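You operate a simulated robot arm through the tools that you are given. There is no shell and no other tool. Be economical: measure what you need, move in short steps, check, and stop when the job is done.

You are at the controls of a simulated two-armed robot. One attempt, no reset.

## Task
Change the sensor fuse: brown fuse out, white fuse in.
Fine: isolator lever off first and on again last; the brown fuse goes in the brown holder. Where these are worked on the way, their far stop is far enough and under half their travel is too little: isolator lever.

The check looks at the end state, three seconds after you hand in, the way a careful person would. Anything else that was tipped, shoved, dropped, spilled or broken makes it a failure.

## Robot
Two 7-joint arms with three-finger grippers on one trunk, on a base that drives. Base frame: it is fixed to the floor where the robot stands at the start and does not move with it; the origin is under the middle of the robot, x ahead of it, y to its left, z up; the surface under the hand at the start is at about z = 850. Lengths are in mm, angles in rad, forces in N, time in s.
The left shoulder is at the start at [30, 124, 1058], the right one opposite. With the tool pointing down near the work surface each hand reaches from about 100 to 780 mm from the robot's upright axis, wherever it stands, measured 20 degrees to its own side. Places, roughly: brown holder [500, 300, 900]; isolator lever [500, 0, 900]. Payload 2.2 kg a hand.
Tool frame (each hand has its own): the origin (TCP) lies between the finger pads and is the grasp point; the fingertips stand 28 mm ahead of it; z points along the fingers, y is the line along which they close. The gripper opens to 102 mm. The gripper's body begins 71 mm behind the TCP.
Orientation is that of the tool frame in the base frame, as [roll, pitch, yaw] about the fixed x, y, z axes, in that order (R = Rz(yaw) Ry(pitch) Rx(roll)). With the fingers straight down and closing along the base's y, the tool's x points along the base's -x, its y along +y and its z along -z.

## Interface
- The arms move only by the tool apply_moves. It takes "left_plan", "right_plan" or both (then of equal length, played together; a hand with none holds still); each is a list of rows, each a list of 3 entries, a list of its own where there are three numbers: the shift along the tool's x, y, z in mm, then the turn, a rotation vector about the tool's x, y, z in rad, then the finger opening in mm, from 0 to 102. In form: [[[dx, dy, dz], [rx, ry, rz], jaw], ...]. A call has 1 to 20 rows; each row is the pose to reach, as a shift and turn from the pose commanded when the call began, along the tool's axes at that moment. Each row takes 0.2 s and may step no farther than 50 mm and 0.15 rad from the row before; otherwise, or with a gripper value out of range, the whole call is refused. A pose out of reach is approached as far as the arm can. The call stops where the force on the tool passes 80 N (or 10 N more than at its start, if that is more) or the arm is blocked; 0.2 s more then pass. The fingers move at their own pace and stop on an object; they squeeze with about 21 N. The grip force told is the motor's: it shows also when the fingers shut on nothing. Time passes only in rows, and 0.2 s behind the last, so rows that repeat a pose let the fingers close. It gives the time, the measured TCP pose, the force on the tool (base axes), the opening and the grip force at its end, in the units of the frame above (readings bear some noise), with the torque about the TCP (base axes, N m) and any sound that the robot's microphone picked up.
- Cameras (640 x 400 px; columns grow to the right, rows downward): "scene" is now at [41.6, 11.4, 1765.8]; the picture's right is [0.15, -0.99, 0.00], its down [-0.82, -0.12, -0.56] and it looks along [0.56, 0.08, -0.83] (base axes); focal length 263 px, centre (320, 200). "left" rides on the left gripper at [72, 38, -86] in its tool frame; the picture's right is [-0.46, 0.89, 0.00], its down [-0.60, -0.32, -0.73] and it looks along [-0.65, -0.34, 0.68] (tool axes); focal length 256 px, centre (320, 200). "right" rides on the right gripper at [69, 44, -86] in its tool frame; the picture's right is [-0.53, 0.85, 0.00], its down [-0.58, -0.36, -0.73] and it looks along [-0.62, -0.39, 0.68] (tool axes); focal length 256 px, centre (320, 200). There is no depth. A picture from a camera that has moved, and an enlarged one, comes with that camera's place and axes in the base frame and with its lens.
- snapshot(camera): a new picture of that camera. The clock stands still meanwhile.
- lift_body(by): slides the trunk up (or, below 0, down) by that many mm; the arms and the scene camera ride with it, the base frame stays. It gives what a move gives, with no picture.
- steer(legs): drives the robot by 1 to 6 legs, each [ahead, left, turn to the left] in mm, mm and rad, along the robot's own axes; the way and the turn of a leg run together, so that a leg with both is an arc; at most 1500 mm and 3.142 rad a leg. The arms and the cameras ride along, it lands a little off, and it stops where it bumps. It gives what a move gives.
- turn_head(pan, tilt): turns the head with the scene camera to pan (to the left, within 2.496 rad either way) and tilt (down, from -0.506 to 1.204), counted from straight ahead of the robot. It gives what a move gives.
- inspect(camera, box): a new picture of the part [left, top, right, bottom] of that camera's present view, enlarged. The clock stands still meanwhile.
- sign_off(): hands the job in; it is judged then, once.

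Go step by step. Nothing tells you exact positions but the pictures and the camera data: compare them with the known pose of the tool, close in by small moves and look again before you grip or let go. The budget is 120 turns and 108 pictures, counting those below and the enlarged ones. Unless the task says otherwise, let go and move clear before handing in, and close with one line.

The tools are called as a command line: name --argument value ..., lists and objects as JSON in quotes. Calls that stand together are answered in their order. apply_moves: Moves the arms, as the interface text tells. Its arguments: {"type":"object","properties":{"left_plan":{"type":"array","items":{"type":"array"}},"right_plan":{"type":"array","items":{"type":"array"}}},"required":[]} The other tools are called the same way: lift_body (by) slides the trunk up or down; steer (legs) drives the base; turn_head (pan, tilt) turns the head that bears the scene camera; snapshot (camera) takes a picture; inspect (camera, box) takes an enlarged picture of a part of a camera's view; sign_off () hands the job in.

At the start:

```text
t: 0.0
left_ee_pos: [501.1, 446.9, 1268.8]
left_tool_rot: [-3.14, -0.001, -3.14]
left_force: [0.5, -1.3, 0.6]
left_moment: [-0.02, 0.0, -0.01]
left_grip_width: 101.9
left_grip_force: 0.0
right_ee_pos: [563.3, -84.8, 1234.0]
right_tool_rot: [-3.141, -0.001, -3.141]
right_force: [0.6, 0.2, 0.0]
right_moment: [0.0, -0.01, 0.03]
right_grip_width: 102.3
right_grip_force: 0.0
trunk travel left (down, up): [-300.0, 240.0]
robot x, y, heading: [-1.1, -0.1, -0.0]
head pan, tilt: [0.152, 0.974]
```

scene: 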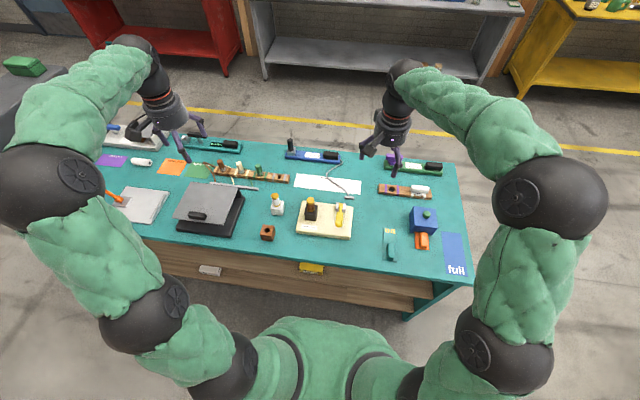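
right: 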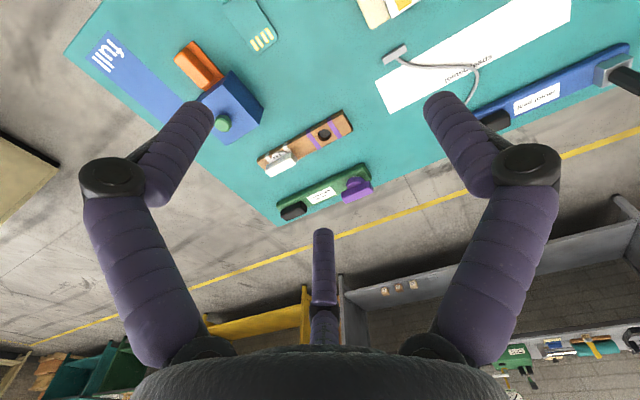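
left: 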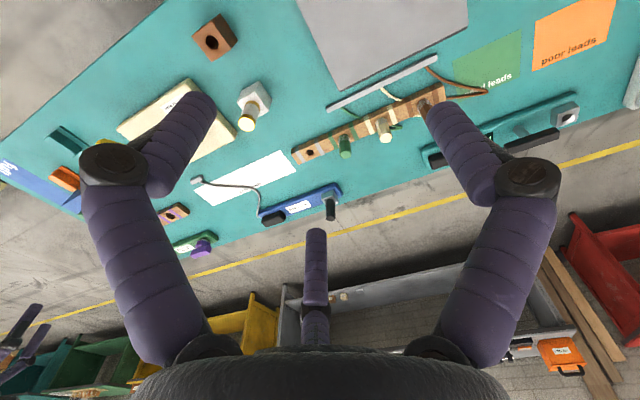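

The bench holds several switch boards, fuse boards and holders. I'll enlarge parts of the scene to read the labels.

inspect --camera "scene" --box '[90, 120, 290, 245]'

inspect --camera "scene" --box '[250, 130, 370, 205]'

inspect --camera "scene" --box '[250, 180, 370, 255]'

inspect --camera "scene" --box '[350, 140, 480, 280]'

```text
3.20 times, centred on (190, 182) of scene
camera zoom: at [41.6, 11.4, 1765.8], right [0.15, -0.99, 0.0], down [-0.82, -0.12, -0.56], along [0.56, 0.08, -0.83], focal length 841 px, centre (736, 256)
```

zoom: 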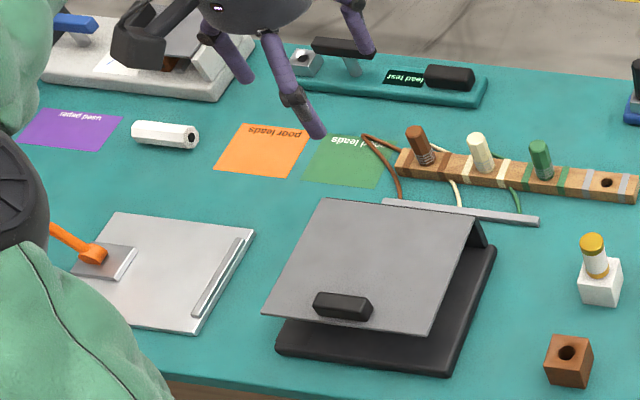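

```text
5.33 times, centred on (310, 168) of scene
camera zoom: at [41.6, 11.4, 1765.8], right [0.15, -0.99, 0.0], down [-0.82, -0.12, -0.56], along [0.56, 0.08, -0.83], focal length 1401 px, centre (373, 373)
```

zoom: 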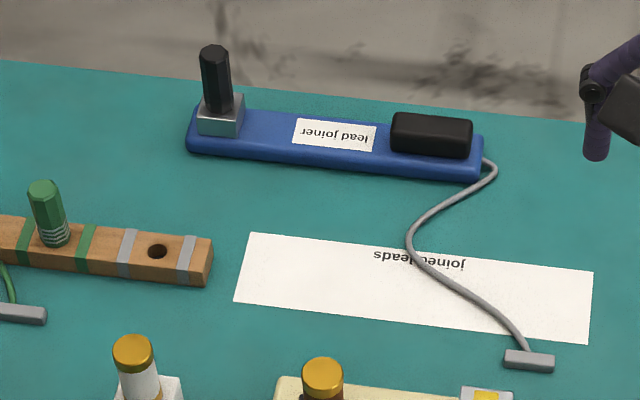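

```text
5.33 times, centred on (310, 218) of scene
camera zoom: at [41.6, 11.4, 1765.8], right [0.15, -0.99, 0.0], down [-0.82, -0.12, -0.56], along [0.56, 0.08, -0.83], focal length 1401 px, centre (373, 107)
```

zoom: 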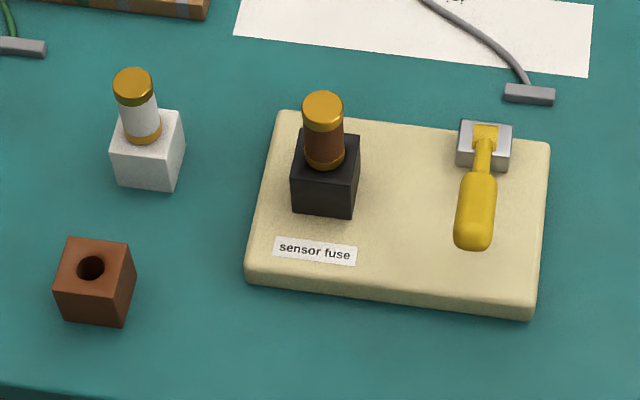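

```text
2.86 times, centred on (415, 210) of scene
camera zoom: at [41.6, 11.4, 1765.8], right [0.15, -0.99, 0.0], down [-0.82, -0.12, -0.56], along [0.56, 0.08, -0.83], focal length 751 px, centre (49, 171)
```

zoom: 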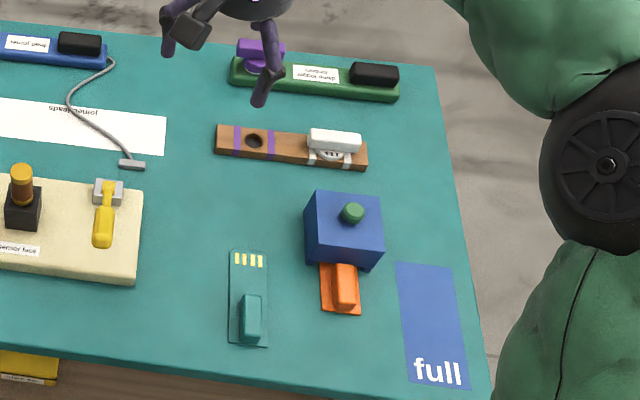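

The sensor-fuse board has the brown fuse in a black holder at about [588,131] and the yellow lever at about [546,15]. The white fuse is in the white block and the empty brown holder is at about [450,270]. I'll bring the right hand over the lever for a closer look, and the left hand over the white and brown holders.

apply_moves --right_plan '[[[3, 25, 38], [0, 0, 0], 102], [[6, 50, 76], [0, 0, 0], 102], [[9, 75, 114], [0, 0, 0], 102], [[13, 100, 150], [0, 0, 0], 102], [[13, 100, 150], [0, 0, 0], 102]]' --left_plan '[[[0, -30, 35], [0, 0, 0], 102], [[0, -60, 70], [0, 0, 0], 102], [[0, -90, 100], [0, 0, 0], 102], [[0, -120, 130], [0, 0, 0], 102], [[0, -120, 130], [0, 0, 0], 102]]'

snapshot --camera "right"

snapshot --camera "left"

snapshot --camera "scene"

```text
t: 1.2
left_ee_pos: [500.2, 325.3, 1138.8]
left_tool_rot: [3.14, 0.001, -3.141]
left_force: [0.0, 0.1, 0.2]
left_moment: [0.0, -0.01, 0.04]
left_grip_width: 102.2
left_grip_force: 0.0
right_ee_pos: [550.6, 14.7, 1083.2]
right_tool_rot: [-3.141, -0.001, -3.139]
right_force: [0.4, 0.5, -0.1]
right_moment: [0.01, -0.01, 0.01]
right_grip_width: 101.9
right_grip_force: 0.0
trunk travel left (down, up): [-300.0, 240.0]
robot x, y, heading: [2.8, -0.2, 0.002]
head pan, tilt: [0.152, 0.974]
```

```text
100 pictures are left
camera right: at [481.3, 57.1, 1169.2], right [0.53, 0.85, 0.0], down [0.58, -0.36, 0.73], along [0.62, -0.39, -0.68], focal length 256 px, centre (320, 200)
```

right: 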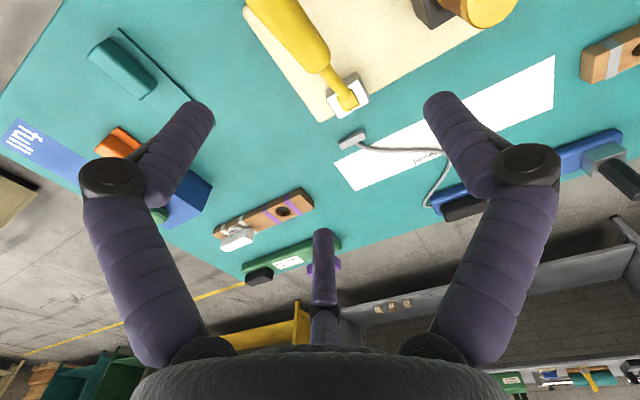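

```text
99 pictures are left
camera left: at [428.0, 363.5, 1223.1], right [0.46, 0.89, 0.0], down [0.6, -0.32, 0.73], along [0.65, -0.34, -0.68], focal length 256 px, centre (320, 200)
```

left: 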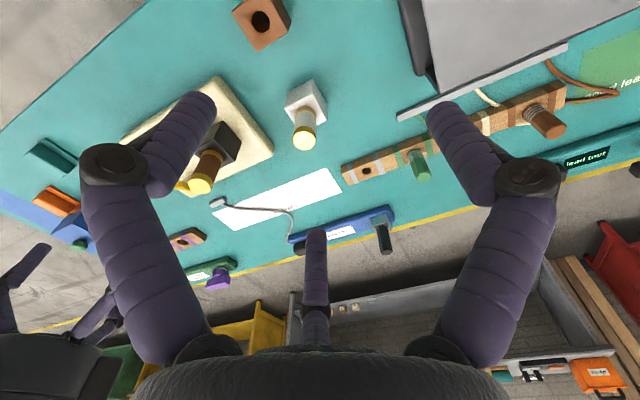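

```text
98 pictures are left
camera scene: at [40.6, 11.2, 1765.9], right [0.15, -0.99, 0.0], down [-0.82, -0.12, -0.56], along [0.56, 0.09, -0.83], focal length 263 px, centre (320, 200)
```

scene: 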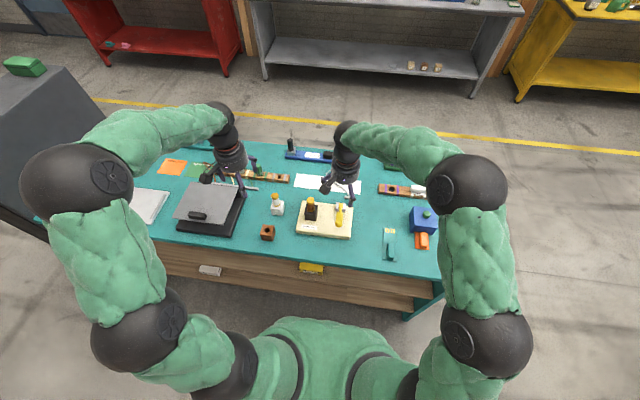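

By triangulation the lever pivot is at about [602,13,900], the white fuse top at [576,264,964], the brown fuse top at [565,127,982], and the brown holder hole at [462,274,894]. I need a closer view of the lever handle.

apply_moves --right_plan '[[[40, 10, 0], [0, 0, 0], 102], [[80, 20, 0], [0, 0, 0], 102], [[100, 20, 0], [0, 0, 0], 102], [[100, 20, 0], [0, 0, 0], 102]]'

snapshot --camera "right"

```text
t: 2.2
left_ee_pos: [501.0, 325.2, 1138.1]
left_tool_rot: [-3.141, -0.001, -3.141]
left_force: [-0.1, 0.4, -0.4]
left_moment: [-0.02, -0.01, 0.05]
left_grip_width: 101.9
left_grip_force: 0.0
right_ee_pos: [450.8, 34.6, 1083.7]
right_tool_rot: [-3.141, 0.0, -3.141]
right_force: [1.0, -0.2, -0.2]
right_moment: [0.0, 0.03, 0.01]
right_grip_width: 102.1
right_grip_force: 0.1
trunk travel left (down, up): [-300.0, 240.0]
robot x, y, heading: [-3.3, 0.6, -0.001]
head pan, tilt: [0.152, 0.974]
```

```text
97 pictures are left
camera right: at [382.3, 78.8, 1170.5], right [0.53, 0.85, 0.0], down [0.58, -0.36, 0.73], along [0.62, -0.39, -0.68], focal length 256 px, centre (320, 200)
```

right: 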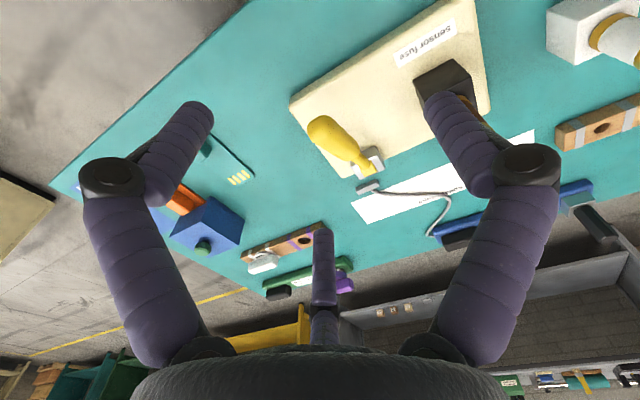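

The handle tip is at about [485,14,970], so the lever leans toward the robot at about 32° above horizontal. I'll inspect it up close.

inspect --camera "right" --box '[280, 60, 440, 200]'

inspect --camera "scene" --box '[320, 190, 360, 235]'

```text
2.86 times, centred on (360, 130) of right
camera zoom: at [382.3, 78.8, 1170.5], right [0.53, 0.85, 0.0], down [0.58, -0.36, 0.73], along [0.62, -0.39, -0.68], focal length 731 px, centre (206, 400)
```

zoom: 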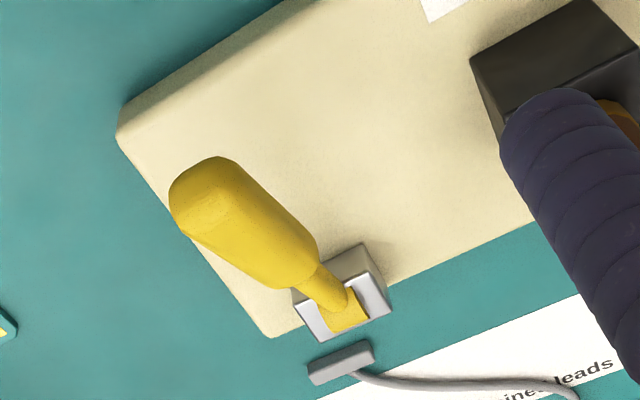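

```text
8.89 times, centred on (340, 212) of scene
camera zoom: at [42.0, 11.6, 1765.8], right [0.15, -0.99, 0.0], down [-0.82, -0.13, -0.56], along [0.56, 0.08, -0.83], focal length 2336 px, centre (142, 89)
```

zoom: 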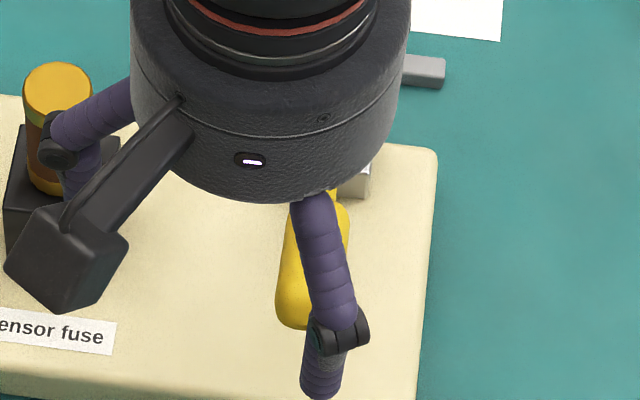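

The lever appears to pivot about a y axis in the grey block. I'll straddle the handle with the right gripper and then check.

apply_moves --right_plan '[[[-20, -7, 32], [0, 0, 0], 90], [[-40, -14, 64], [0, 0, 0], 80], [[-58, -21, 94], [0, 0, 0], 80], [[-58, -21, 94], [0, 0, 0], 80]]'

snapshot --camera "right"

inspect --camera "left" --box '[0, 80, 320, 280]'

```text
t: 3.2
left_ee_pos: [499.5, 325.8, 1138.8]
left_tool_rot: [-3.141, 0.0, 3.141]
left_force: [0.1, 0.4, 0.2]
left_moment: [0.06, 0.0, -0.01]
left_grip_width: 102.0
left_grip_force: 0.0
right_ee_pos: [507.3, 12.8, 989.9]
right_tool_rot: [3.141, 0.002, 3.141]
right_force: [0.1, -0.8, 0.2]
right_moment: [0.04, -0.02, 0.02]
right_grip_width: 79.8
right_grip_force: 0.1
trunk travel left (down, up): [-300.0, 240.0]
robot x, y, heading: [4.7, 3.9, 0.001]
head pan, tilt: [0.152, 0.974]
```

```text
94 pictures are left
camera right: at [439.3, 56.4, 1076.8], right [0.53, 0.85, 0.0], down [0.58, -0.36, 0.73], along [0.62, -0.39, -0.68], focal length 256 px, centre (320, 200)
```

right: 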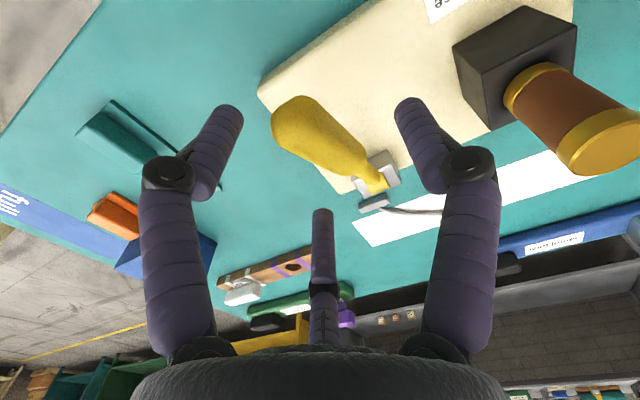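

```text
2.00 times, centred on (160, 180) of left
camera zoom: at [427.8, 364.0, 1223.2], right [0.46, 0.89, 0.0], down [0.6, -0.32, 0.73], along [0.65, -0.34, -0.68], focal length 512 px, centre (640, 240)
```

zoom: 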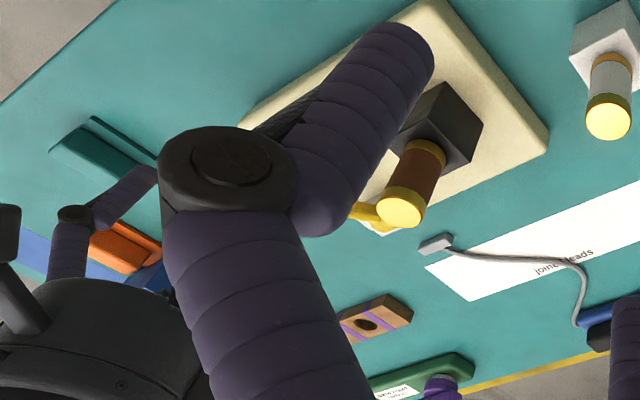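

The pictures show three fingers, one at +y and two on the −y side. The handle lies between them, so I'll open fully, go down around it and check before gripping.

apply_moves --right_plan '[[[0, 0, 0], [0, 0, 0], 102], [[0, 1, 16], [0, 0, 0], 102], [[0, 1, 33], [0, 0, 0], 102], [[0, 1, 33], [0, 0, 0], 102]]'

snapshot --camera "right"

```text
t: 4.2
left_ee_pos: [500.4, 326.5, 1137.8]
left_tool_rot: [-3.141, -0.001, 3.141]
left_force: [0.0, 1.1, 0.5]
left_moment: [-0.01, 0.02, -0.02]
left_grip_width: 101.7
left_grip_force: 0.1
right_ee_pos: [507.6, 14.6, 956.8]
right_tool_rot: [-3.141, -0.001, -3.141]
right_force: [-0.7, -0.5, 0.5]
right_moment: [-0.02, 0.02, 0.0]
right_grip_width: 102.0
right_grip_force: 0.1
trunk travel left (down, up): [-300.0, 240.0]
robot x, y, heading: [-4.3, 0.6, -0.004]
head pan, tilt: [0.152, 0.974]
```

```text
92 pictures are left
camera right: at [440.2, 57.9, 1043.2], right [0.53, 0.85, 0.0], down [0.58, -0.36, 0.73], along [0.62, -0.39, -0.68], focal length 256 px, centre (320, 200)
```

right: 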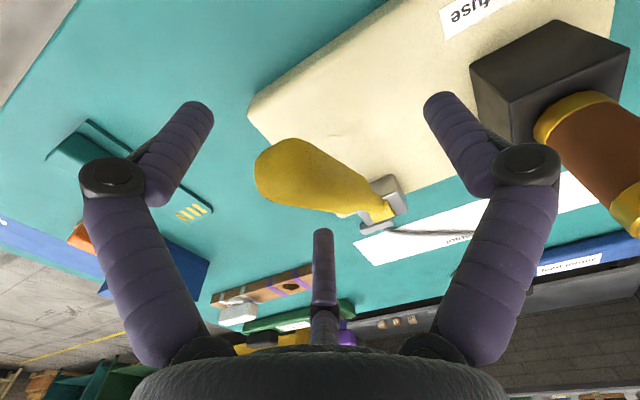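

The handle sits at the grasp point, so I'll close on it.

apply_moves --right_plan '[[[0, 0, 0], [0, 0, 0], 60], [[0, 0, 0], [0, 0, 0], 25], [[0, 0, 0], [0, 0, 0], 5], [[0, 0, 0], [0, 0, 0], 5]]'

snapshot --camera "right"

```text
t: 5.2
left_ee_pos: [502.1, 321.4, 1138.6]
left_tool_rot: [3.14, -0.002, 3.14]
left_force: [0.5, -0.1, 0.0]
left_moment: [0.03, 0.0, 0.0]
left_grip_width: 101.9
left_grip_force: 0.0
right_ee_pos: [512.1, 7.0, 957.1]
right_tool_rot: [3.141, -0.001, 3.14]
right_force: [16.0, -46.1, -0.7]
right_moment: [-0.65, -0.92, -0.35]
right_grip_width: 38.4
right_grip_force: 44.8
trunk travel left (down, up): [-300.0, 240.0]
robot x, y, heading: [-0.6, -1.9, -0.005]
head pan, tilt: [0.152, 0.974]
```

```text
91 pictures are left
camera right: at [443.2, 51.0, 1043.2], right [0.54, 0.84, 0.0], down [0.58, -0.37, 0.73], along [0.62, -0.39, -0.68], focal length 256 px, centre (320, 200)
```

right: 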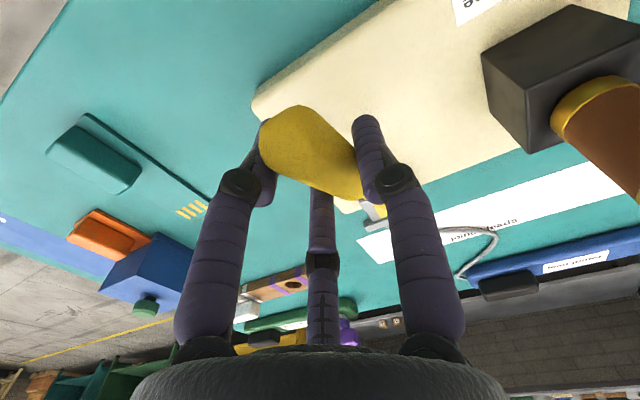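

The grip is off-centre, with a −46 N side force. I'll shift the command to relieve it.

apply_moves --right_plan '[[[-2, -5, 0], [0, 0, 0], 5], [[-4, -9, 0], [0, 0, 0], 5], [[-4, -9, 0], [0, 0, 0], 5]]'

```text
t: 6.0
left_ee_pos: [499.0, 326.7, 1136.9]
left_tool_rot: [3.142, 0.0, -3.14]
left_force: [-0.1, 0.0, 0.1]
left_moment: [0.02, -0.02, 0.0]
left_grip_width: 101.7
left_grip_force: 0.1
right_ee_pos: [510.8, 7.3, 956.9]
right_tool_rot: [3.14, 0.001, -3.14]
right_force: [1.5, -4.4, 3.3]
right_moment: [0.34, -0.44, -0.32]
right_grip_width: 38.0
right_grip_force: 44.7
trunk travel left (down, up): [-300.0, 240.0]
robot x, y, heading: [0.8, -0.1, 0.002]
head pan, tilt: [0.152, 0.974]
```

Centred now. I'll try a small upward arc of about 10° around the pivot to confirm the direction.

apply_moves --right_plan '[[[-5, 0, -8], [0, 0, 0], 5], [[-10.6, 0, -15], [0, 0, 0], 5], [[-10.6, 0, -15], [0, 0, 0], 5]]'

snapshot --camera "right"

```text
t: 6.8
left_ee_pos: [500.1, 327.1, 1136.1]
left_tool_rot: [-3.14, 0.0, 3.141]
left_force: [-0.8, 0.3, -0.7]
left_moment: [0.03, 0.01, -0.01]
left_grip_width: 101.8
left_grip_force: 0.0
right_ee_pos: [514.3, 7.0, 961.9]
right_tool_rot: [-3.134, -0.02, -3.134]
right_force: [-20.9, 15.5, -45.8]
right_moment: [0.21, 1.8, -0.28]
right_grip_width: 38.0
right_grip_force: 44.8
trunk travel left (down, up): [-300.0, 240.0]
robot x, y, heading: [-0.6, 1.4, 0.0]
head pan, tilt: [0.152, 0.974]
```

```text
90 pictures are left
camera right: at [447.9, 51.2, 1050.1], right [0.53, 0.85, -0.02], down [0.59, -0.36, 0.72], along [0.61, -0.39, -0.69], focal length 256 px, centre (320, 200)
```

right: 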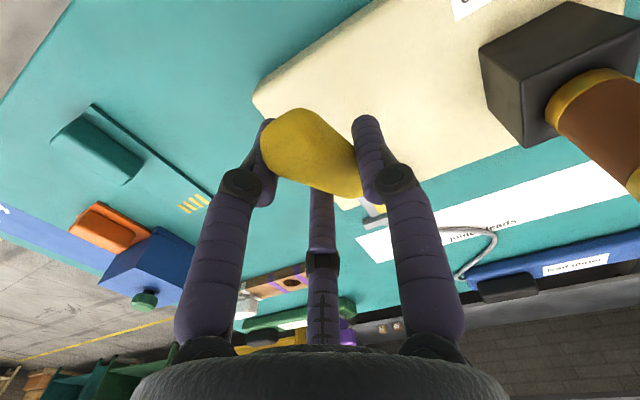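

The hand moved about 6 mm along the arc with resistance building. I'll let the tool turn with the lever and continue a little.

apply_moves --right_plan '[[[0, 0, 0], [0, 0.08, 0], 5], [[0, 0, 0], [0, 0.15, 0], 5], [[-2, 0, -2], [0, 0.17, 0], 5], [[-5, 0, -5], [0, 0.2, 0], 5]]'

snapshot --camera "right"

```text
t: 7.8
left_ee_pos: [501.2, 326.8, 1136.0]
left_tool_rot: [-3.14, -0.001, -3.141]
left_force: [0.2, -0.1, 0.4]
left_moment: [0.01, -0.02, 0.04]
left_grip_width: 102.1
left_grip_force: 0.1
right_ee_pos: [521.0, 8.1, 967.8]
right_tool_rot: [-3.134, -0.222, -3.134]
right_force: [-17.5, 18.2, -56.8]
right_moment: [0.06, -0.1, -0.12]
right_grip_width: 38.4
right_grip_force: 44.9
trunk travel left (down, up): [-300.0, 240.0]
robot x, y, heading: [-0.1, -2.4, -0.0]
head pan, tilt: [0.152, 0.974]
```

```text
89 pictures are left
camera right: at [472.7, 51.3, 1066.6], right [0.51, 0.85, -0.12], down [0.73, -0.35, 0.59], along [0.46, -0.39, -0.8], focal length 256 px, centre (320, 200)
```

right: 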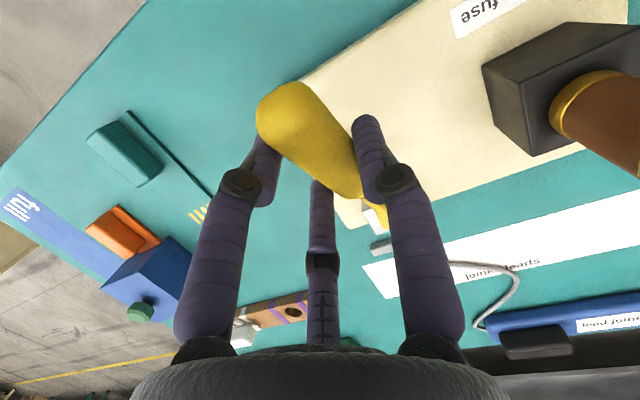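

The lever has turned about 8° along the arc, so the direction is right and it is just stiff. I'll continue the arc with the tool turning along.

apply_moves --right_plan '[[[-5, 0, -7], [0, 0.09, 0], 5], [[-10.5, 0, -14], [0, 0.18, 0], 5], [[-16.3, 0, -20.3], [0, 0.26, 0], 5], [[-16.3, 0, -20.3], [0, 0.26, 0], 5]]'

snapshot --camera "right"

```text
t: 8.8
left_ee_pos: [498.0, 326.5, 1137.6]
left_tool_rot: [-3.141, 0.0, -3.141]
left_force: [-0.1, -0.5, -0.2]
left_moment: [0.0, 0.03, -0.04]
left_grip_width: 102.0
left_grip_force: 0.1
right_ee_pos: [536.1, 8.9, 982.7]
right_tool_rot: [-3.129, -0.49, -3.135]
right_force: [-41.7, 14.9, -48.8]
right_moment: [-0.15, 0.63, 0.05]
right_grip_width: 38.2
right_grip_force: 44.8
trunk travel left (down, up): [-300.0, 240.0]
robot x, y, heading: [-1.9, -0.8, -0.002]
head pan, tilt: [0.152, 0.974]
```

```text
88 pictures are left
camera right: at [515.0, 51.8, 1090.8], right [0.46, 0.85, -0.26], down [0.86, -0.35, 0.38], along [0.23, -0.4, -0.89], focal length 256 px, centre (320, 200)
```

right: 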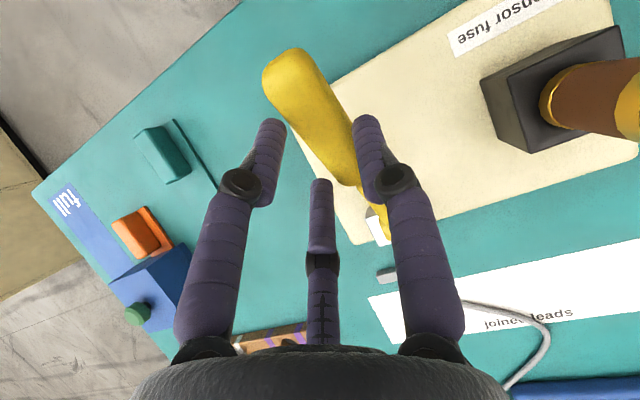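

It looks as if the fingers are sliding up and the lever itself has not moved. I'll check from the scene camera.

inspect --camera "scene" --box '[290, 160, 390, 245]'

inspect --camera "left" --box '[60, 100, 300, 250]'

```text
4.71 times, centred on (340, 202) of scene
camera zoom: at [39.7, 13.8, 1765.8], right [0.15, -0.99, 0.0], down [-0.82, -0.13, -0.56], along [0.56, 0.08, -0.83], focal length 1236 px, centre (226, 188)
```

zoom: 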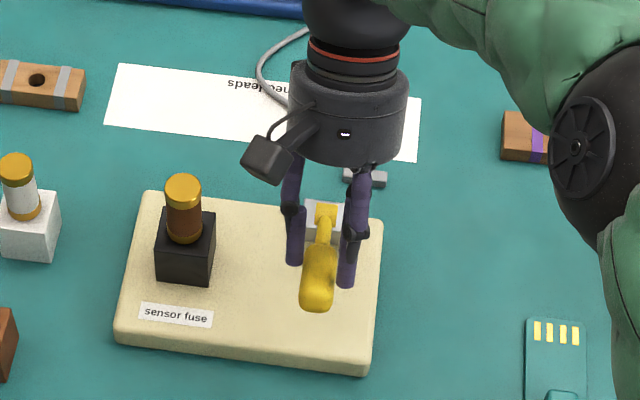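

```text
2.67 times, centred on (180, 175) of left
camera zoom: at [427.2, 365.5, 1222.7], right [0.46, 0.89, 0.0], down [0.6, -0.32, 0.73], along [0.65, -0.34, -0.68], focal length 683 px, centre (693, 267)
```

zoom: 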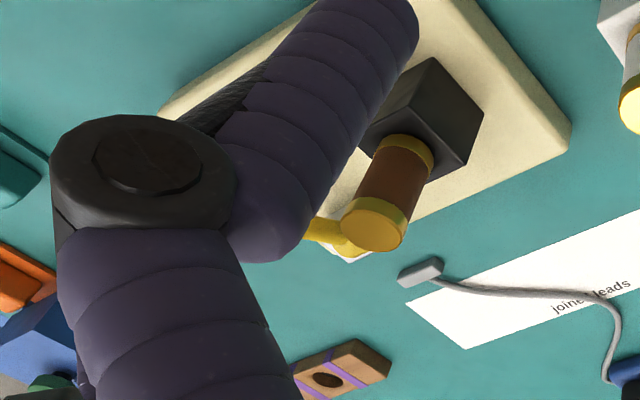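

The lever has not moved; the fingers only slid. I'll open, back off along the tool and look closely at the pivot.

apply_moves --right_plan '[[[0, 0, 0], [0, 0, 0], 60], [[0, 0, 0], [0, 0, 0], 90], [[0, 0, -30], [0, 0, 0], 102], [[0, 0, -60], [0, 0, 0], 102], [[20, 0, -90], [0, -0.1, 0], 102], [[40, 0, -110], [0, -0.2, 0], 102], [[60, 0, -120], [0, -0.33, 0], 102], [[70, 0, -125], [0, -0.46, 0], 102], [[70, 0, -125], [0, -0.46, 0], 102]]'

inspect --camera "right" --box '[240, 0, 480, 200]'

inspect --camera "scene" --box '[290, 180, 370, 240]'

```text
t: 10.8
left_ee_pos: [500.6, 326.5, 1137.2]
left_tool_rot: [3.141, 0.001, 3.141]
left_force: [-0.5, -0.1, -1.2]
left_moment: [0.02, 0.01, 0.0]
left_grip_width: 102.1
left_grip_force: 0.1
right_ee_pos: [542.3, 5.0, 1135.3]
right_tool_rot: [-3.141, 0.0, -3.142]
right_force: [0.0, -0.2, -0.7]
right_moment: [0.0, -0.01, -0.01]
right_grip_width: 101.9
right_grip_force: 0.0
trunk travel left (down, up): [-300.0, 240.0]
robot x, y, heading: [2.3, 2.2, 0.001]
head pan, tilt: [0.152, 0.974]
```

```text
2.00 times, centred on (360, 100) of right
camera zoom: at [473.5, 49.4, 1221.8], right [0.53, 0.85, 0.0], down [0.58, -0.36, 0.73], along [0.62, -0.39, -0.68], focal length 512 px, centre (240, 400)
```

zoom: 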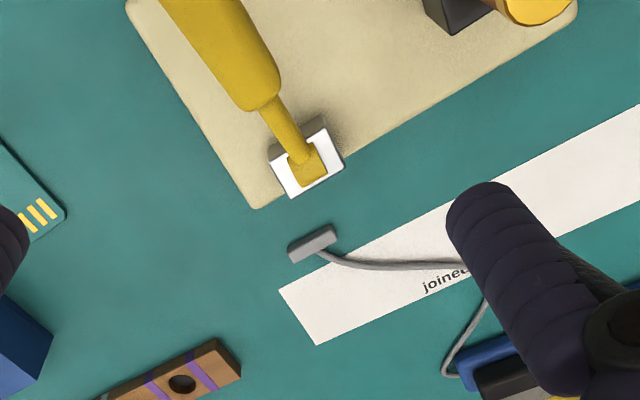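

```text
6.67 times, centred on (330, 210) of scene
camera zoom: at [42.6, 11.6, 1765.8], right [0.15, -0.99, 0.0], down [-0.82, -0.12, -0.56], along [0.56, 0.08, -0.83], focal length 1752 px, centre (253, 133)
```

zoom: 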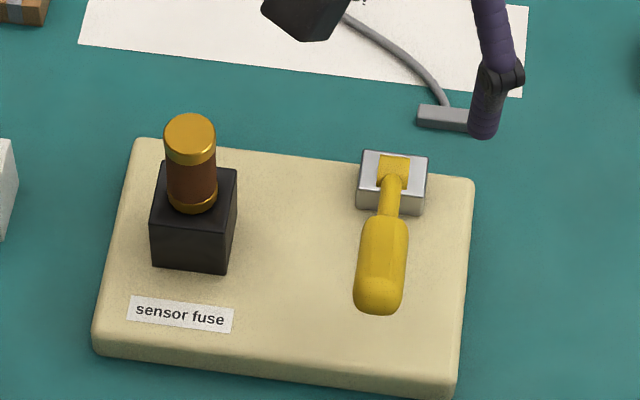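

The hub looks like a horizontal barrel on the block. I'll test the other direction by pressing gently down near the handle tip with closed fingers.

apply_moves --right_plan '[[[24, 2, 30], [0, 0, 0], 40], [[46, 4, 60], [0, 0, 0], 0], [[46, 4, 95], [0, 0, 0], 0], [[46, 4, 105], [0, 0, 0], 0], [[46, 4, 115], [0, 0, 0], 0], [[46, 4, 125], [0, 0, 0], 0], [[46, 4, 130], [0, 0, 0], 0]]'

snapshot --camera "right"

```text
t: 12.4
left_ee_pos: [499.6, 326.8, 1138.8]
left_tool_rot: [-3.14, 0.0, -3.141]
left_force: [-0.6, 0.1, 0.5]
left_moment: [0.01, 0.03, -0.02]
left_grip_width: 102.0
left_grip_force: 0.1
right_ee_pos: [493.9, 10.8, 1005.5]
right_tool_rot: [-3.142, -0.002, -3.14]
right_force: [-1.3, -0.5, 0.8]
right_moment: [0.01, -0.09, -0.04]
right_grip_width: 2.4
right_grip_force: 21.0
trunk travel left (down, up): [-300.0, 240.0]
robot x, y, heading: [2.6, -0.0, -0.004]
head pan, tilt: [0.152, 0.974]
```

```text
83 pictures are left
camera right: at [425.9, 53.7, 1092.6], right [0.53, 0.85, 0.0], down [0.58, -0.36, 0.73], along [0.62, -0.39, -0.68], focal length 256 px, centre (320, 200)
```

right: 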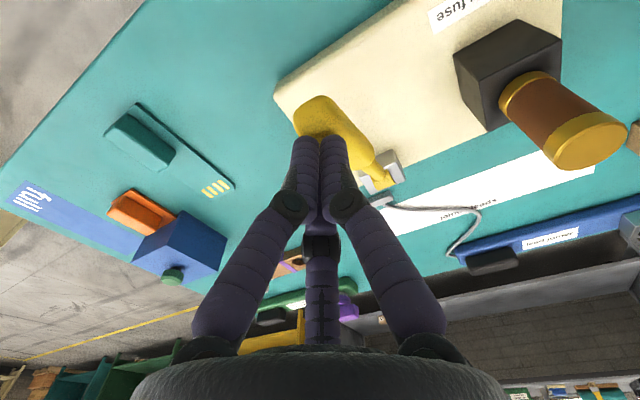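

apply_moves --right_plan '[[[0, 0, 5], [0, 0, 0], 0], [[0, 0, 10], [0, 0, 0], 0], [[0, 0, 15], [0, 0, 0], 0], [[0, 0, 20], [0, 0, 0], 0]]'

snapshot --camera "right"

```text
t: 13.4
left_ee_pos: [499.8, 325.8, 1137.3]
left_tool_rot: [3.141, 0.0, -3.14]
left_force: [0.9, 0.1, 0.1]
left_moment: [0.02, 0.03, -0.04]
left_grip_width: 101.6
left_grip_force: 0.1
right_ee_pos: [494.1, 9.2, 985.6]
right_tool_rot: [3.141, 0.001, -3.141]
right_force: [0.0, -0.2, 0.2]
right_moment: [0.0, 0.02, 0.01]
right_grip_width: 2.3
right_grip_force: 20.8
trunk travel left (down, up): [-300.0, 240.0]
robot x, y, heading: [-2.1, -0.0, -0.002]
head pan, tilt: [0.152, 0.974]
```

```text
82 pictures are left
camera right: at [426.7, 53.6, 1072.2], right [0.53, 0.85, 0.0], down [0.58, -0.36, 0.73], along [0.62, -0.39, -0.68], focal length 256 px, centre (320, 200)
```

right: 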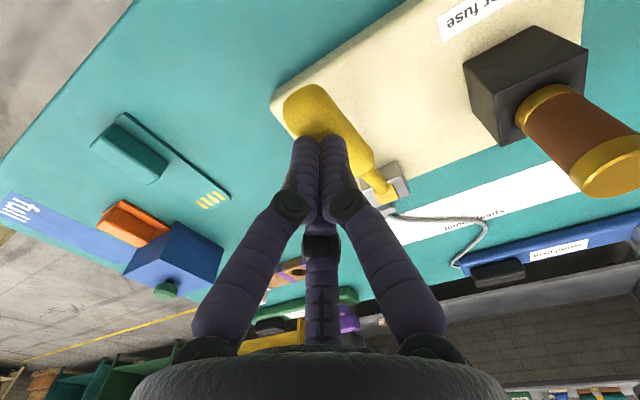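

No contact yet, so the handle is lower than I estimated. I'll continue down slowly.

apply_moves --right_plan '[[[0, 0, 5], [0, 0, 0], 0], [[0, 0, 10], [0, 0, 0], 0], [[0, 0, 15], [0, 0, 0], 0]]'

inspect --camera "scene" --box '[290, 160, 390, 245]'

snapshot --camera "right"

```text
t: 14.2
left_ee_pos: [501.2, 326.1, 1138.0]
left_tool_rot: [3.141, 0.001, -3.141]
left_force: [0.1, 0.2, 0.2]
left_moment: [0.02, -0.03, 0.01]
left_grip_width: 101.9
left_grip_force: 0.1
right_ee_pos: [495.4, 10.2, 970.0]
right_tool_rot: [3.14, 0.001, 3.141]
right_force: [0.5, -0.4, -0.7]
right_moment: [0.01, -0.02, 0.01]
right_grip_width: 1.9
right_grip_force: 21.6
trunk travel left (down, up): [-300.0, 240.0]
robot x, y, heading: [0.2, -1.3, -0.006]
head pan, tilt: [0.152, 0.974]
```

```text
4.71 times, centred on (340, 202) of scene
camera zoom: at [41.8, 11.4, 1765.8], right [0.15, -0.99, 0.0], down [-0.82, -0.12, -0.56], along [0.56, 0.08, -0.83], focal length 1236 px, centre (226, 188)
```

zoom: 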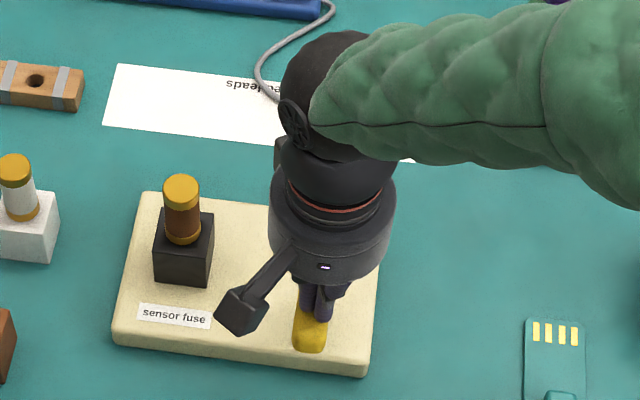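

```text
80 pictures are left
camera right: at [427.2, 53.2, 1057.3], right [0.53, 0.85, 0.0], down [0.58, -0.36, 0.73], along [0.62, -0.39, -0.68], focal length 256 px, centre (320, 200)
```

right: 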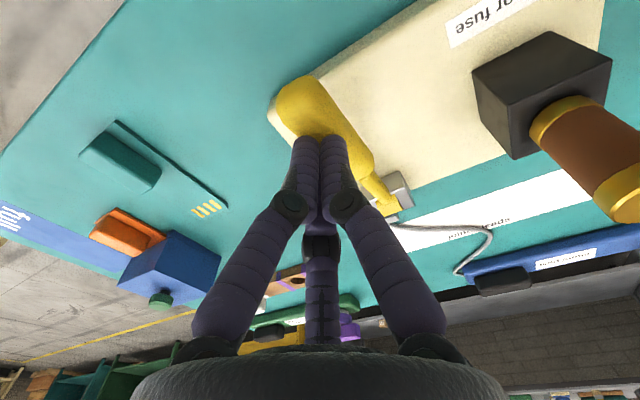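

The lever is moving down easily, so its travel is downward. I'll keep pressing until it reaches the stop.

apply_moves --right_plan '[[[0, 0, 5], [0, 0, 0], 0], [[0, 0, 10], [0, 0, 0], 0], [[0, 0, 15], [0, 0, 0], 0], [[0, 0, 20], [0, 0, 0], 0], [[0, 0, 25], [0, 0, 0], 0], [[0, 0, 30], [0, 0, 0], 0]]'

snapshot --camera "right"

inspect --camera "scene" --box '[290, 160, 390, 245]'

```text
t: 15.6
left_ee_pos: [500.4, 326.1, 1137.8]
left_tool_rot: [-3.14, 0.0, -3.14]
left_force: [-1.2, -0.5, 0.1]
left_moment: [0.02, 0.0, 0.01]
left_grip_width: 102.3
left_grip_force: 0.1
right_ee_pos: [494.8, 10.1, 940.3]
right_tool_rot: [-3.141, 0.0, 3.141]
right_force: [0.2, 0.1, 0.2]
right_moment: [-0.04, -0.01, 0.04]
right_grip_width: 2.2
right_grip_force: 21.4
trunk travel left (down, up): [-300.0, 240.0]
robot x, y, heading: [-1.2, 0.5, 0.001]
head pan, tilt: [0.152, 0.974]
```

```text
79 pictures are left
camera right: at [426.8, 53.0, 1026.8], right [0.53, 0.85, 0.0], down [0.58, -0.36, 0.73], along [0.62, -0.39, -0.68], focal length 256 px, centre (320, 200)
```

right: 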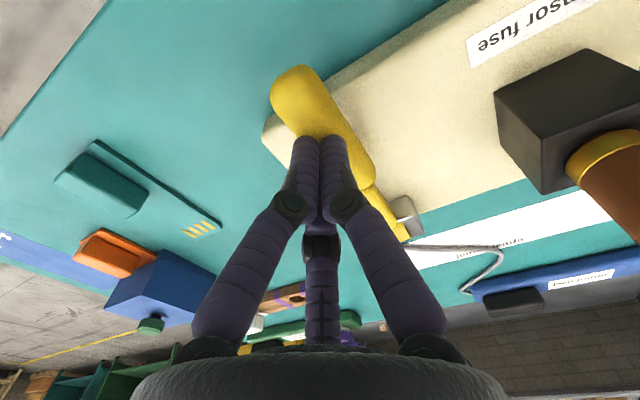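

```text
4.71 times, centred on (340, 202) of scene
camera zoom: at [41.7, 11.4, 1765.8], right [0.15, -0.99, 0.0], down [-0.82, -0.12, -0.56], along [0.56, 0.08, -0.83], focal length 1236 px, centre (226, 188)
```

zoom: 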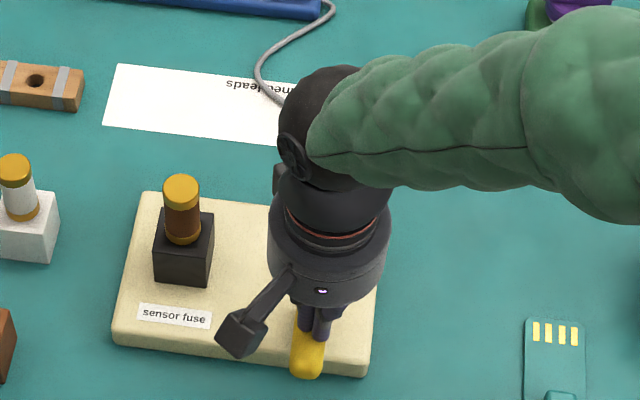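

apply_moves --right_plan '[[[0, 0, 4], [0, 0, 0], 0], [[0, 0, 8], [0, 0, 0], 0], [[0, 0, 12], [0, 0, 0], 0], [[0, 0, 16], [0, 0, 0], 0], [[0, 0, 16], [0, 0, 0], 0]]'

snapshot --camera "right"

```text
t: 16.5
left_ee_pos: [496.4, 326.1, 1139.2]
left_tool_rot: [3.141, 0.002, 3.139]
left_force: [0.5, 1.4, -0.1]
left_moment: [-0.01, 0.01, -0.02]
left_grip_width: 102.1
left_grip_force: 0.1
right_ee_pos: [495.6, 10.6, 938.3]
right_tool_rot: [-3.141, 0.012, 3.139]
right_force: [-26.7, -5.1, 49.3]
right_moment: [-0.39, 1.33, -0.06]
right_grip_width: 2.0
right_grip_force: 20.6
trunk travel left (down, up): [-300.0, 240.0]
robot x, y, heading: [0.9, -2.7, -0.002]
head pan, tilt: [0.152, 0.974]
stopped in row 4 (right hand): the force on the tool passed its limit at 86 N (the readings are from after the stop); the commanded pose is now the measured one
```

```text
77 pictures are left
camera right: at [427.0, 53.6, 1023.9], right [0.54, 0.84, 0.01], down [0.57, -0.37, 0.74], along [0.62, -0.39, -0.67], focal length 256 px, centre (320, 200)
```

right: 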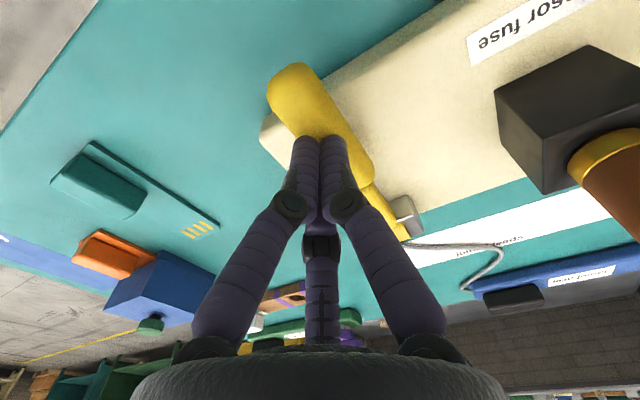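

The stop is reached at about horizontal. I'll retreat upward and verify that the lever stays down.

apply_moves --right_plan '[[[0, 0, -20], [0, 0, 0], 0], [[0, 0, -60], [0, 0, 0], 0], [[0, -40, -90], [0, 0, 0], 0], [[0, -80, -110], [0, 0, 0], 0], [[0, -120, -120], [0, 0, 0], 0], [[0, -160, -120], [0, 0, 0], 0], [[0, -200, -120], [0, 0, 0], 0], [[0, -240, -120], [0, 0, 0], 0]]'

inspect --camera "scene" --box '[250, 160, 390, 255]'

snapshot --camera "left"

```text
t: 18.3
left_ee_pos: [500.0, 324.8, 1138.8]
left_tool_rot: [-3.141, -0.001, -3.142]
left_force: [-0.2, 0.2, 0.2]
left_moment: [0.02, 0.0, 0.03]
left_grip_width: 102.5
left_grip_force: 0.1
right_ee_pos: [500.0, -231.2, 1052.9]
right_tool_rot: [3.139, 0.009, 3.139]
right_force: [-0.2, -1.1, -0.3]
right_moment: [0.09, 0.0, -0.03]
right_grip_width: 2.0
right_grip_force: 20.6
trunk travel left (down, up): [-300.0, 240.0]
robot x, y, heading: [-1.3, -1.6, -0.0]
head pan, tilt: [0.152, 0.974]
```

```text
4.21 times, centred on (320, 208) of scene
camera zoom: at [41.1, 10.0, 1765.8], right [0.15, -0.99, 0.0], down [-0.82, -0.12, -0.56], along [0.56, 0.09, -0.83], focal length 1106 px, centre (320, 168)
```

zoom: 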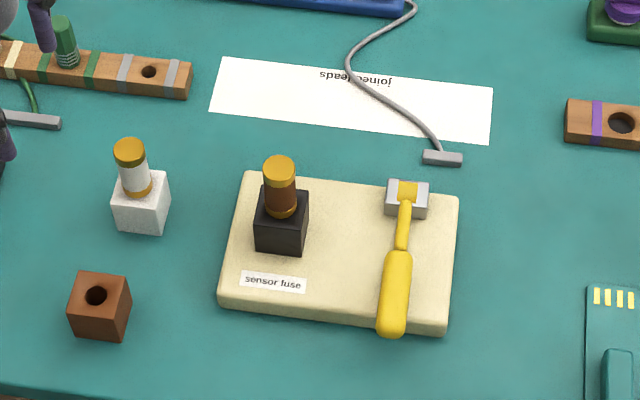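

```text
75 pictures are left
camera left: at [428.2, 362.8, 1223.2], right [0.47, 0.89, 0.0], down [0.6, -0.32, 0.73], along [0.65, -0.34, -0.68], focal length 256 px, centre (320, 200)
```

left: 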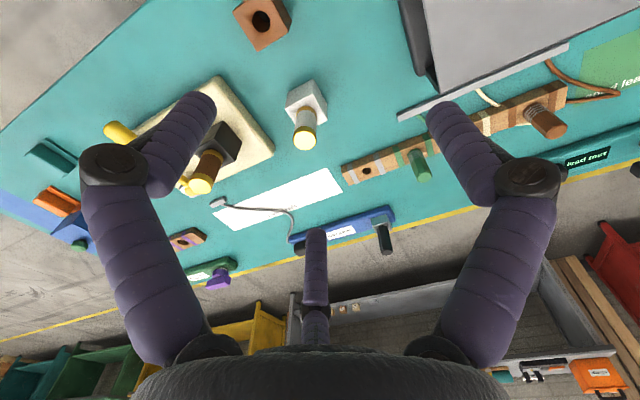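

The lever stays down, so it is off. I'll now bring the left hand over the brown fuse.

apply_moves --left_plan '[[[-13, -40, 8], [0, 0, 0], 102], [[-26, -80, 16], [0, 0, 0], 102], [[-39, -120, 24], [0, 0, 0], 102], [[-52, -160, 32], [0, 0, 0], 102], [[-65, -198, 40], [0, 0, 0], 102], [[-65, -198, 40], [0, 0, 0], 102]]'

snapshot --camera "left"

```text
t: 19.7
left_ee_pos: [564.0, 130.3, 1097.4]
left_tool_rot: [-3.141, 0.0, 3.142]
left_force: [1.4, 0.0, 0.9]
left_moment: [-0.02, 0.0, 0.02]
left_grip_width: 102.0
left_grip_force: 0.1
right_ee_pos: [498.7, -230.4, 1051.8]
right_tool_rot: [3.14, 0.01, 3.14]
right_force: [0.1, 0.0, 0.1]
right_moment: [-0.01, 0.02, -0.01]
right_grip_width: 2.0
right_grip_force: 21.0
trunk travel left (down, up): [-300.0, 240.0]
robot x, y, heading: [0.9, -3.7, -0.003]
head pan, tilt: [0.152, 0.974]
```

```text
74 pictures are left
camera left: at [492.1, 168.4, 1182.7], right [0.47, 0.89, 0.0], down [0.6, -0.32, 0.73], along [0.65, -0.34, -0.68], focal length 256 px, centre (320, 200)
```

left: 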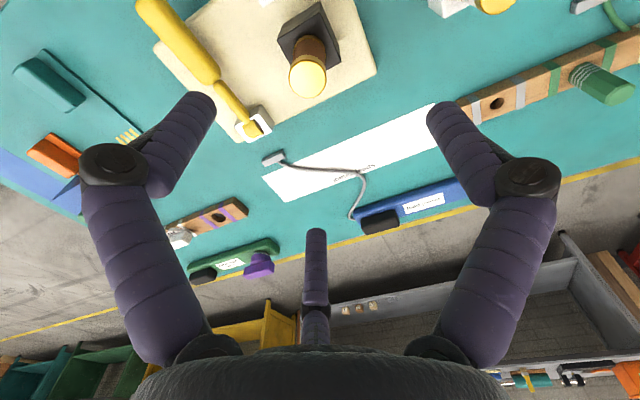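

The brown fuse top is at about [558,125,988]. I'll align and descend to just above it.

apply_moves --left_plan '[[[3, -3, 25], [0, 0, 0], 102], [[6, -6, 50], [0, 0, 0], 102], [[6, -6, 66], [0, 0, 0], 102], [[6, -6, 66], [0, 0, 0], 102]]'

snapshot --camera "left"

inspect --camera "scene" --box '[250, 160, 390, 255]'

```text
t: 20.7
left_ee_pos: [557.0, 122.1, 1029.2]
left_tool_rot: [3.141, -0.001, -3.141]
left_force: [0.4, 0.4, 0.4]
left_moment: [-0.01, -0.02, -0.03]
left_grip_width: 102.0
left_grip_force: 0.0
right_ee_pos: [498.8, -231.6, 1052.7]
right_tool_rot: [3.141, 0.008, 3.139]
right_force: [-0.3, 0.2, 0.2]
right_moment: [0.03, -0.02, -0.02]
right_grip_width: 1.8
right_grip_force: 20.7
trunk travel left (down, up): [-300.0, 240.0]
robot x, y, heading: [-1.1, -2.2, -0.002]
head pan, tilt: [0.152, 0.974]
```

```text
73 pictures are left
camera left: at [485.8, 160.4, 1116.0], right [0.47, 0.89, 0.0], down [0.6, -0.32, 0.73], along [0.65, -0.34, -0.68], focal length 256 px, centre (320, 200)
```

left: 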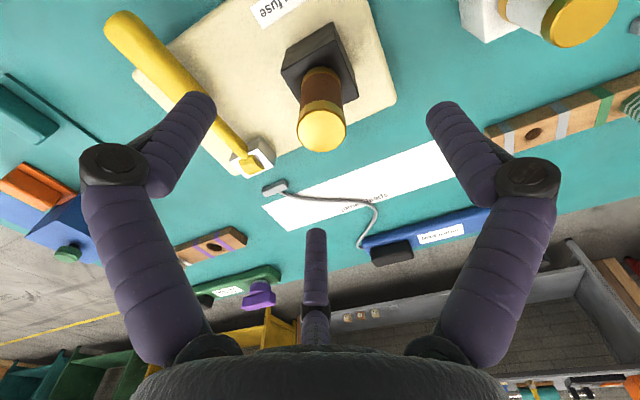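

```text
4.21 times, centred on (320, 208) of scene
camera zoom: at [41.0, 11.0, 1765.8], right [0.15, -0.99, 0.0], down [-0.82, -0.12, -0.56], along [0.56, 0.08, -0.83], focal length 1106 px, centre (320, 168)
```

zoom: 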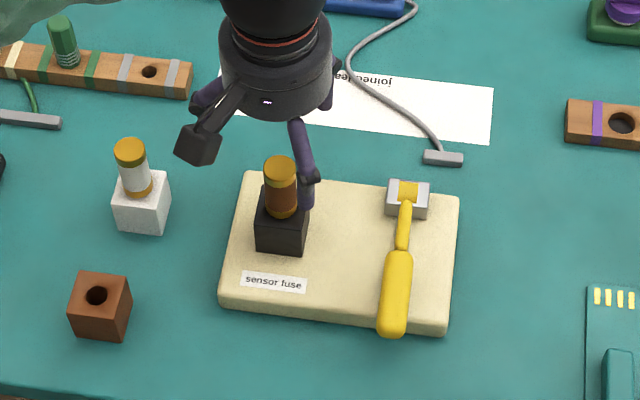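

The fuse is centred under the hand. I'll descend so the fingertips stay just above the holder top, then look.

apply_moves --left_plan '[[[0, 2, 18], [0, 0, 0], 102], [[0, 2, 36], [0, 0, 0], 102], [[0, 2, 52], [0, 0, 0], 102], [[0, 2, 52], [0, 0, 0], 102]]'

snapshot --camera "left"

```text
t: 21.7
left_ee_pos: [558.9, 123.0, 978.4]
left_tool_rot: [3.141, 0.001, -3.141]
left_force: [-0.4, -1.0, -0.8]
left_moment: [0.0, 0.01, 0.0]
left_grip_width: 101.8
left_grip_force: 0.0
right_ee_pos: [498.8, -230.5, 1052.7]
right_tool_rot: [3.14, 0.007, 3.138]
right_force: [0.3, 0.2, 0.6]
right_moment: [-0.01, -0.03, 0.01]
right_grip_width: 1.9
right_grip_force: 20.9
trunk travel left (down, up): [-300.0, 240.0]
robot x, y, heading: [-2.6, 0.1, -0.0]
head pan, tilt: [0.152, 0.974]
```

```text
71 pictures are left
camera left: at [487.3, 161.7, 1064.1], right [0.47, 0.89, 0.0], down [0.6, -0.32, 0.73], along [0.65, -0.34, -0.68], focal length 256 px, centre (320, 200)
```

left: 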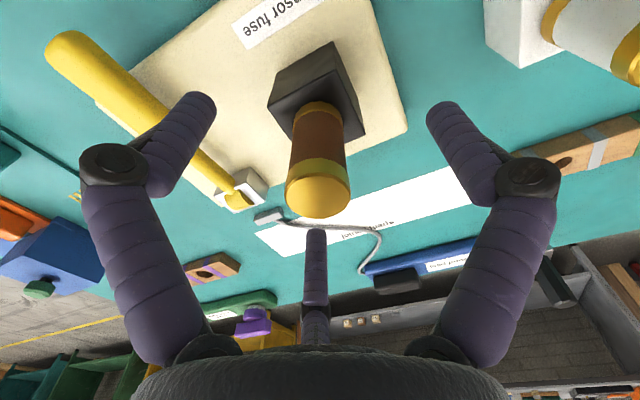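

Well centred, with the fuse top at about 984 and the block top at about 928. I'll go down another 12 mm and close.

apply_moves --left_plan '[[[0, 0, 12], [0, 0, 0], 102], [[0, 0, 12], [0, 0, 0], 60], [[0, 0, 12], [0, 0, 0], 25], [[0, 0, 12], [0, 0, 0], 10], [[0, 0, 12], [0, 0, 0], 10]]'

snapshot --camera "left"

```text
t: 22.9
left_ee_pos: [555.8, 123.5, 965.9]
left_tool_rot: [3.141, -0.002, 3.141]
left_force: [-8.6, -4.3, 0.4]
left_moment: [-0.14, 0.24, 0.1]
left_grip_width: 25.6
left_grip_force: 20.8
right_ee_pos: [498.8, -231.1, 1052.6]
right_tool_rot: [3.14, 0.01, 3.14]
right_force: [0.6, -0.7, 0.3]
right_moment: [0.0, -0.01, 0.03]
right_grip_width: 2.4
right_grip_force: 21.5
trunk travel left (down, up): [-300.0, 240.0]
robot x, y, heading: [1.8, 0.8, -0.004]
head pan, tilt: [0.152, 0.974]
```

```text
70 pictures are left
camera left: at [485.5, 161.4, 1051.8], right [0.47, 0.89, 0.0], down [0.61, -0.32, 0.73], along [0.65, -0.34, -0.68], focal length 256 px, centre (320, 200)
```

left: 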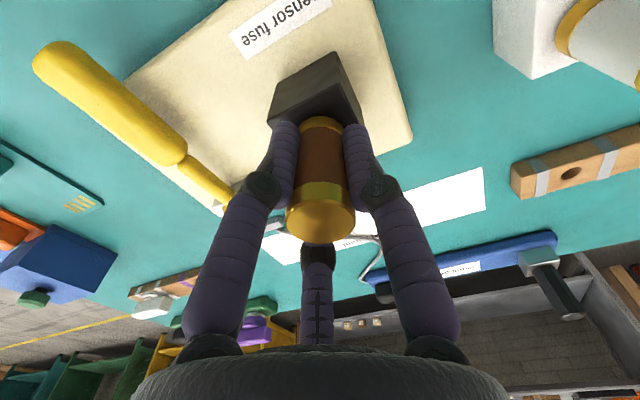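

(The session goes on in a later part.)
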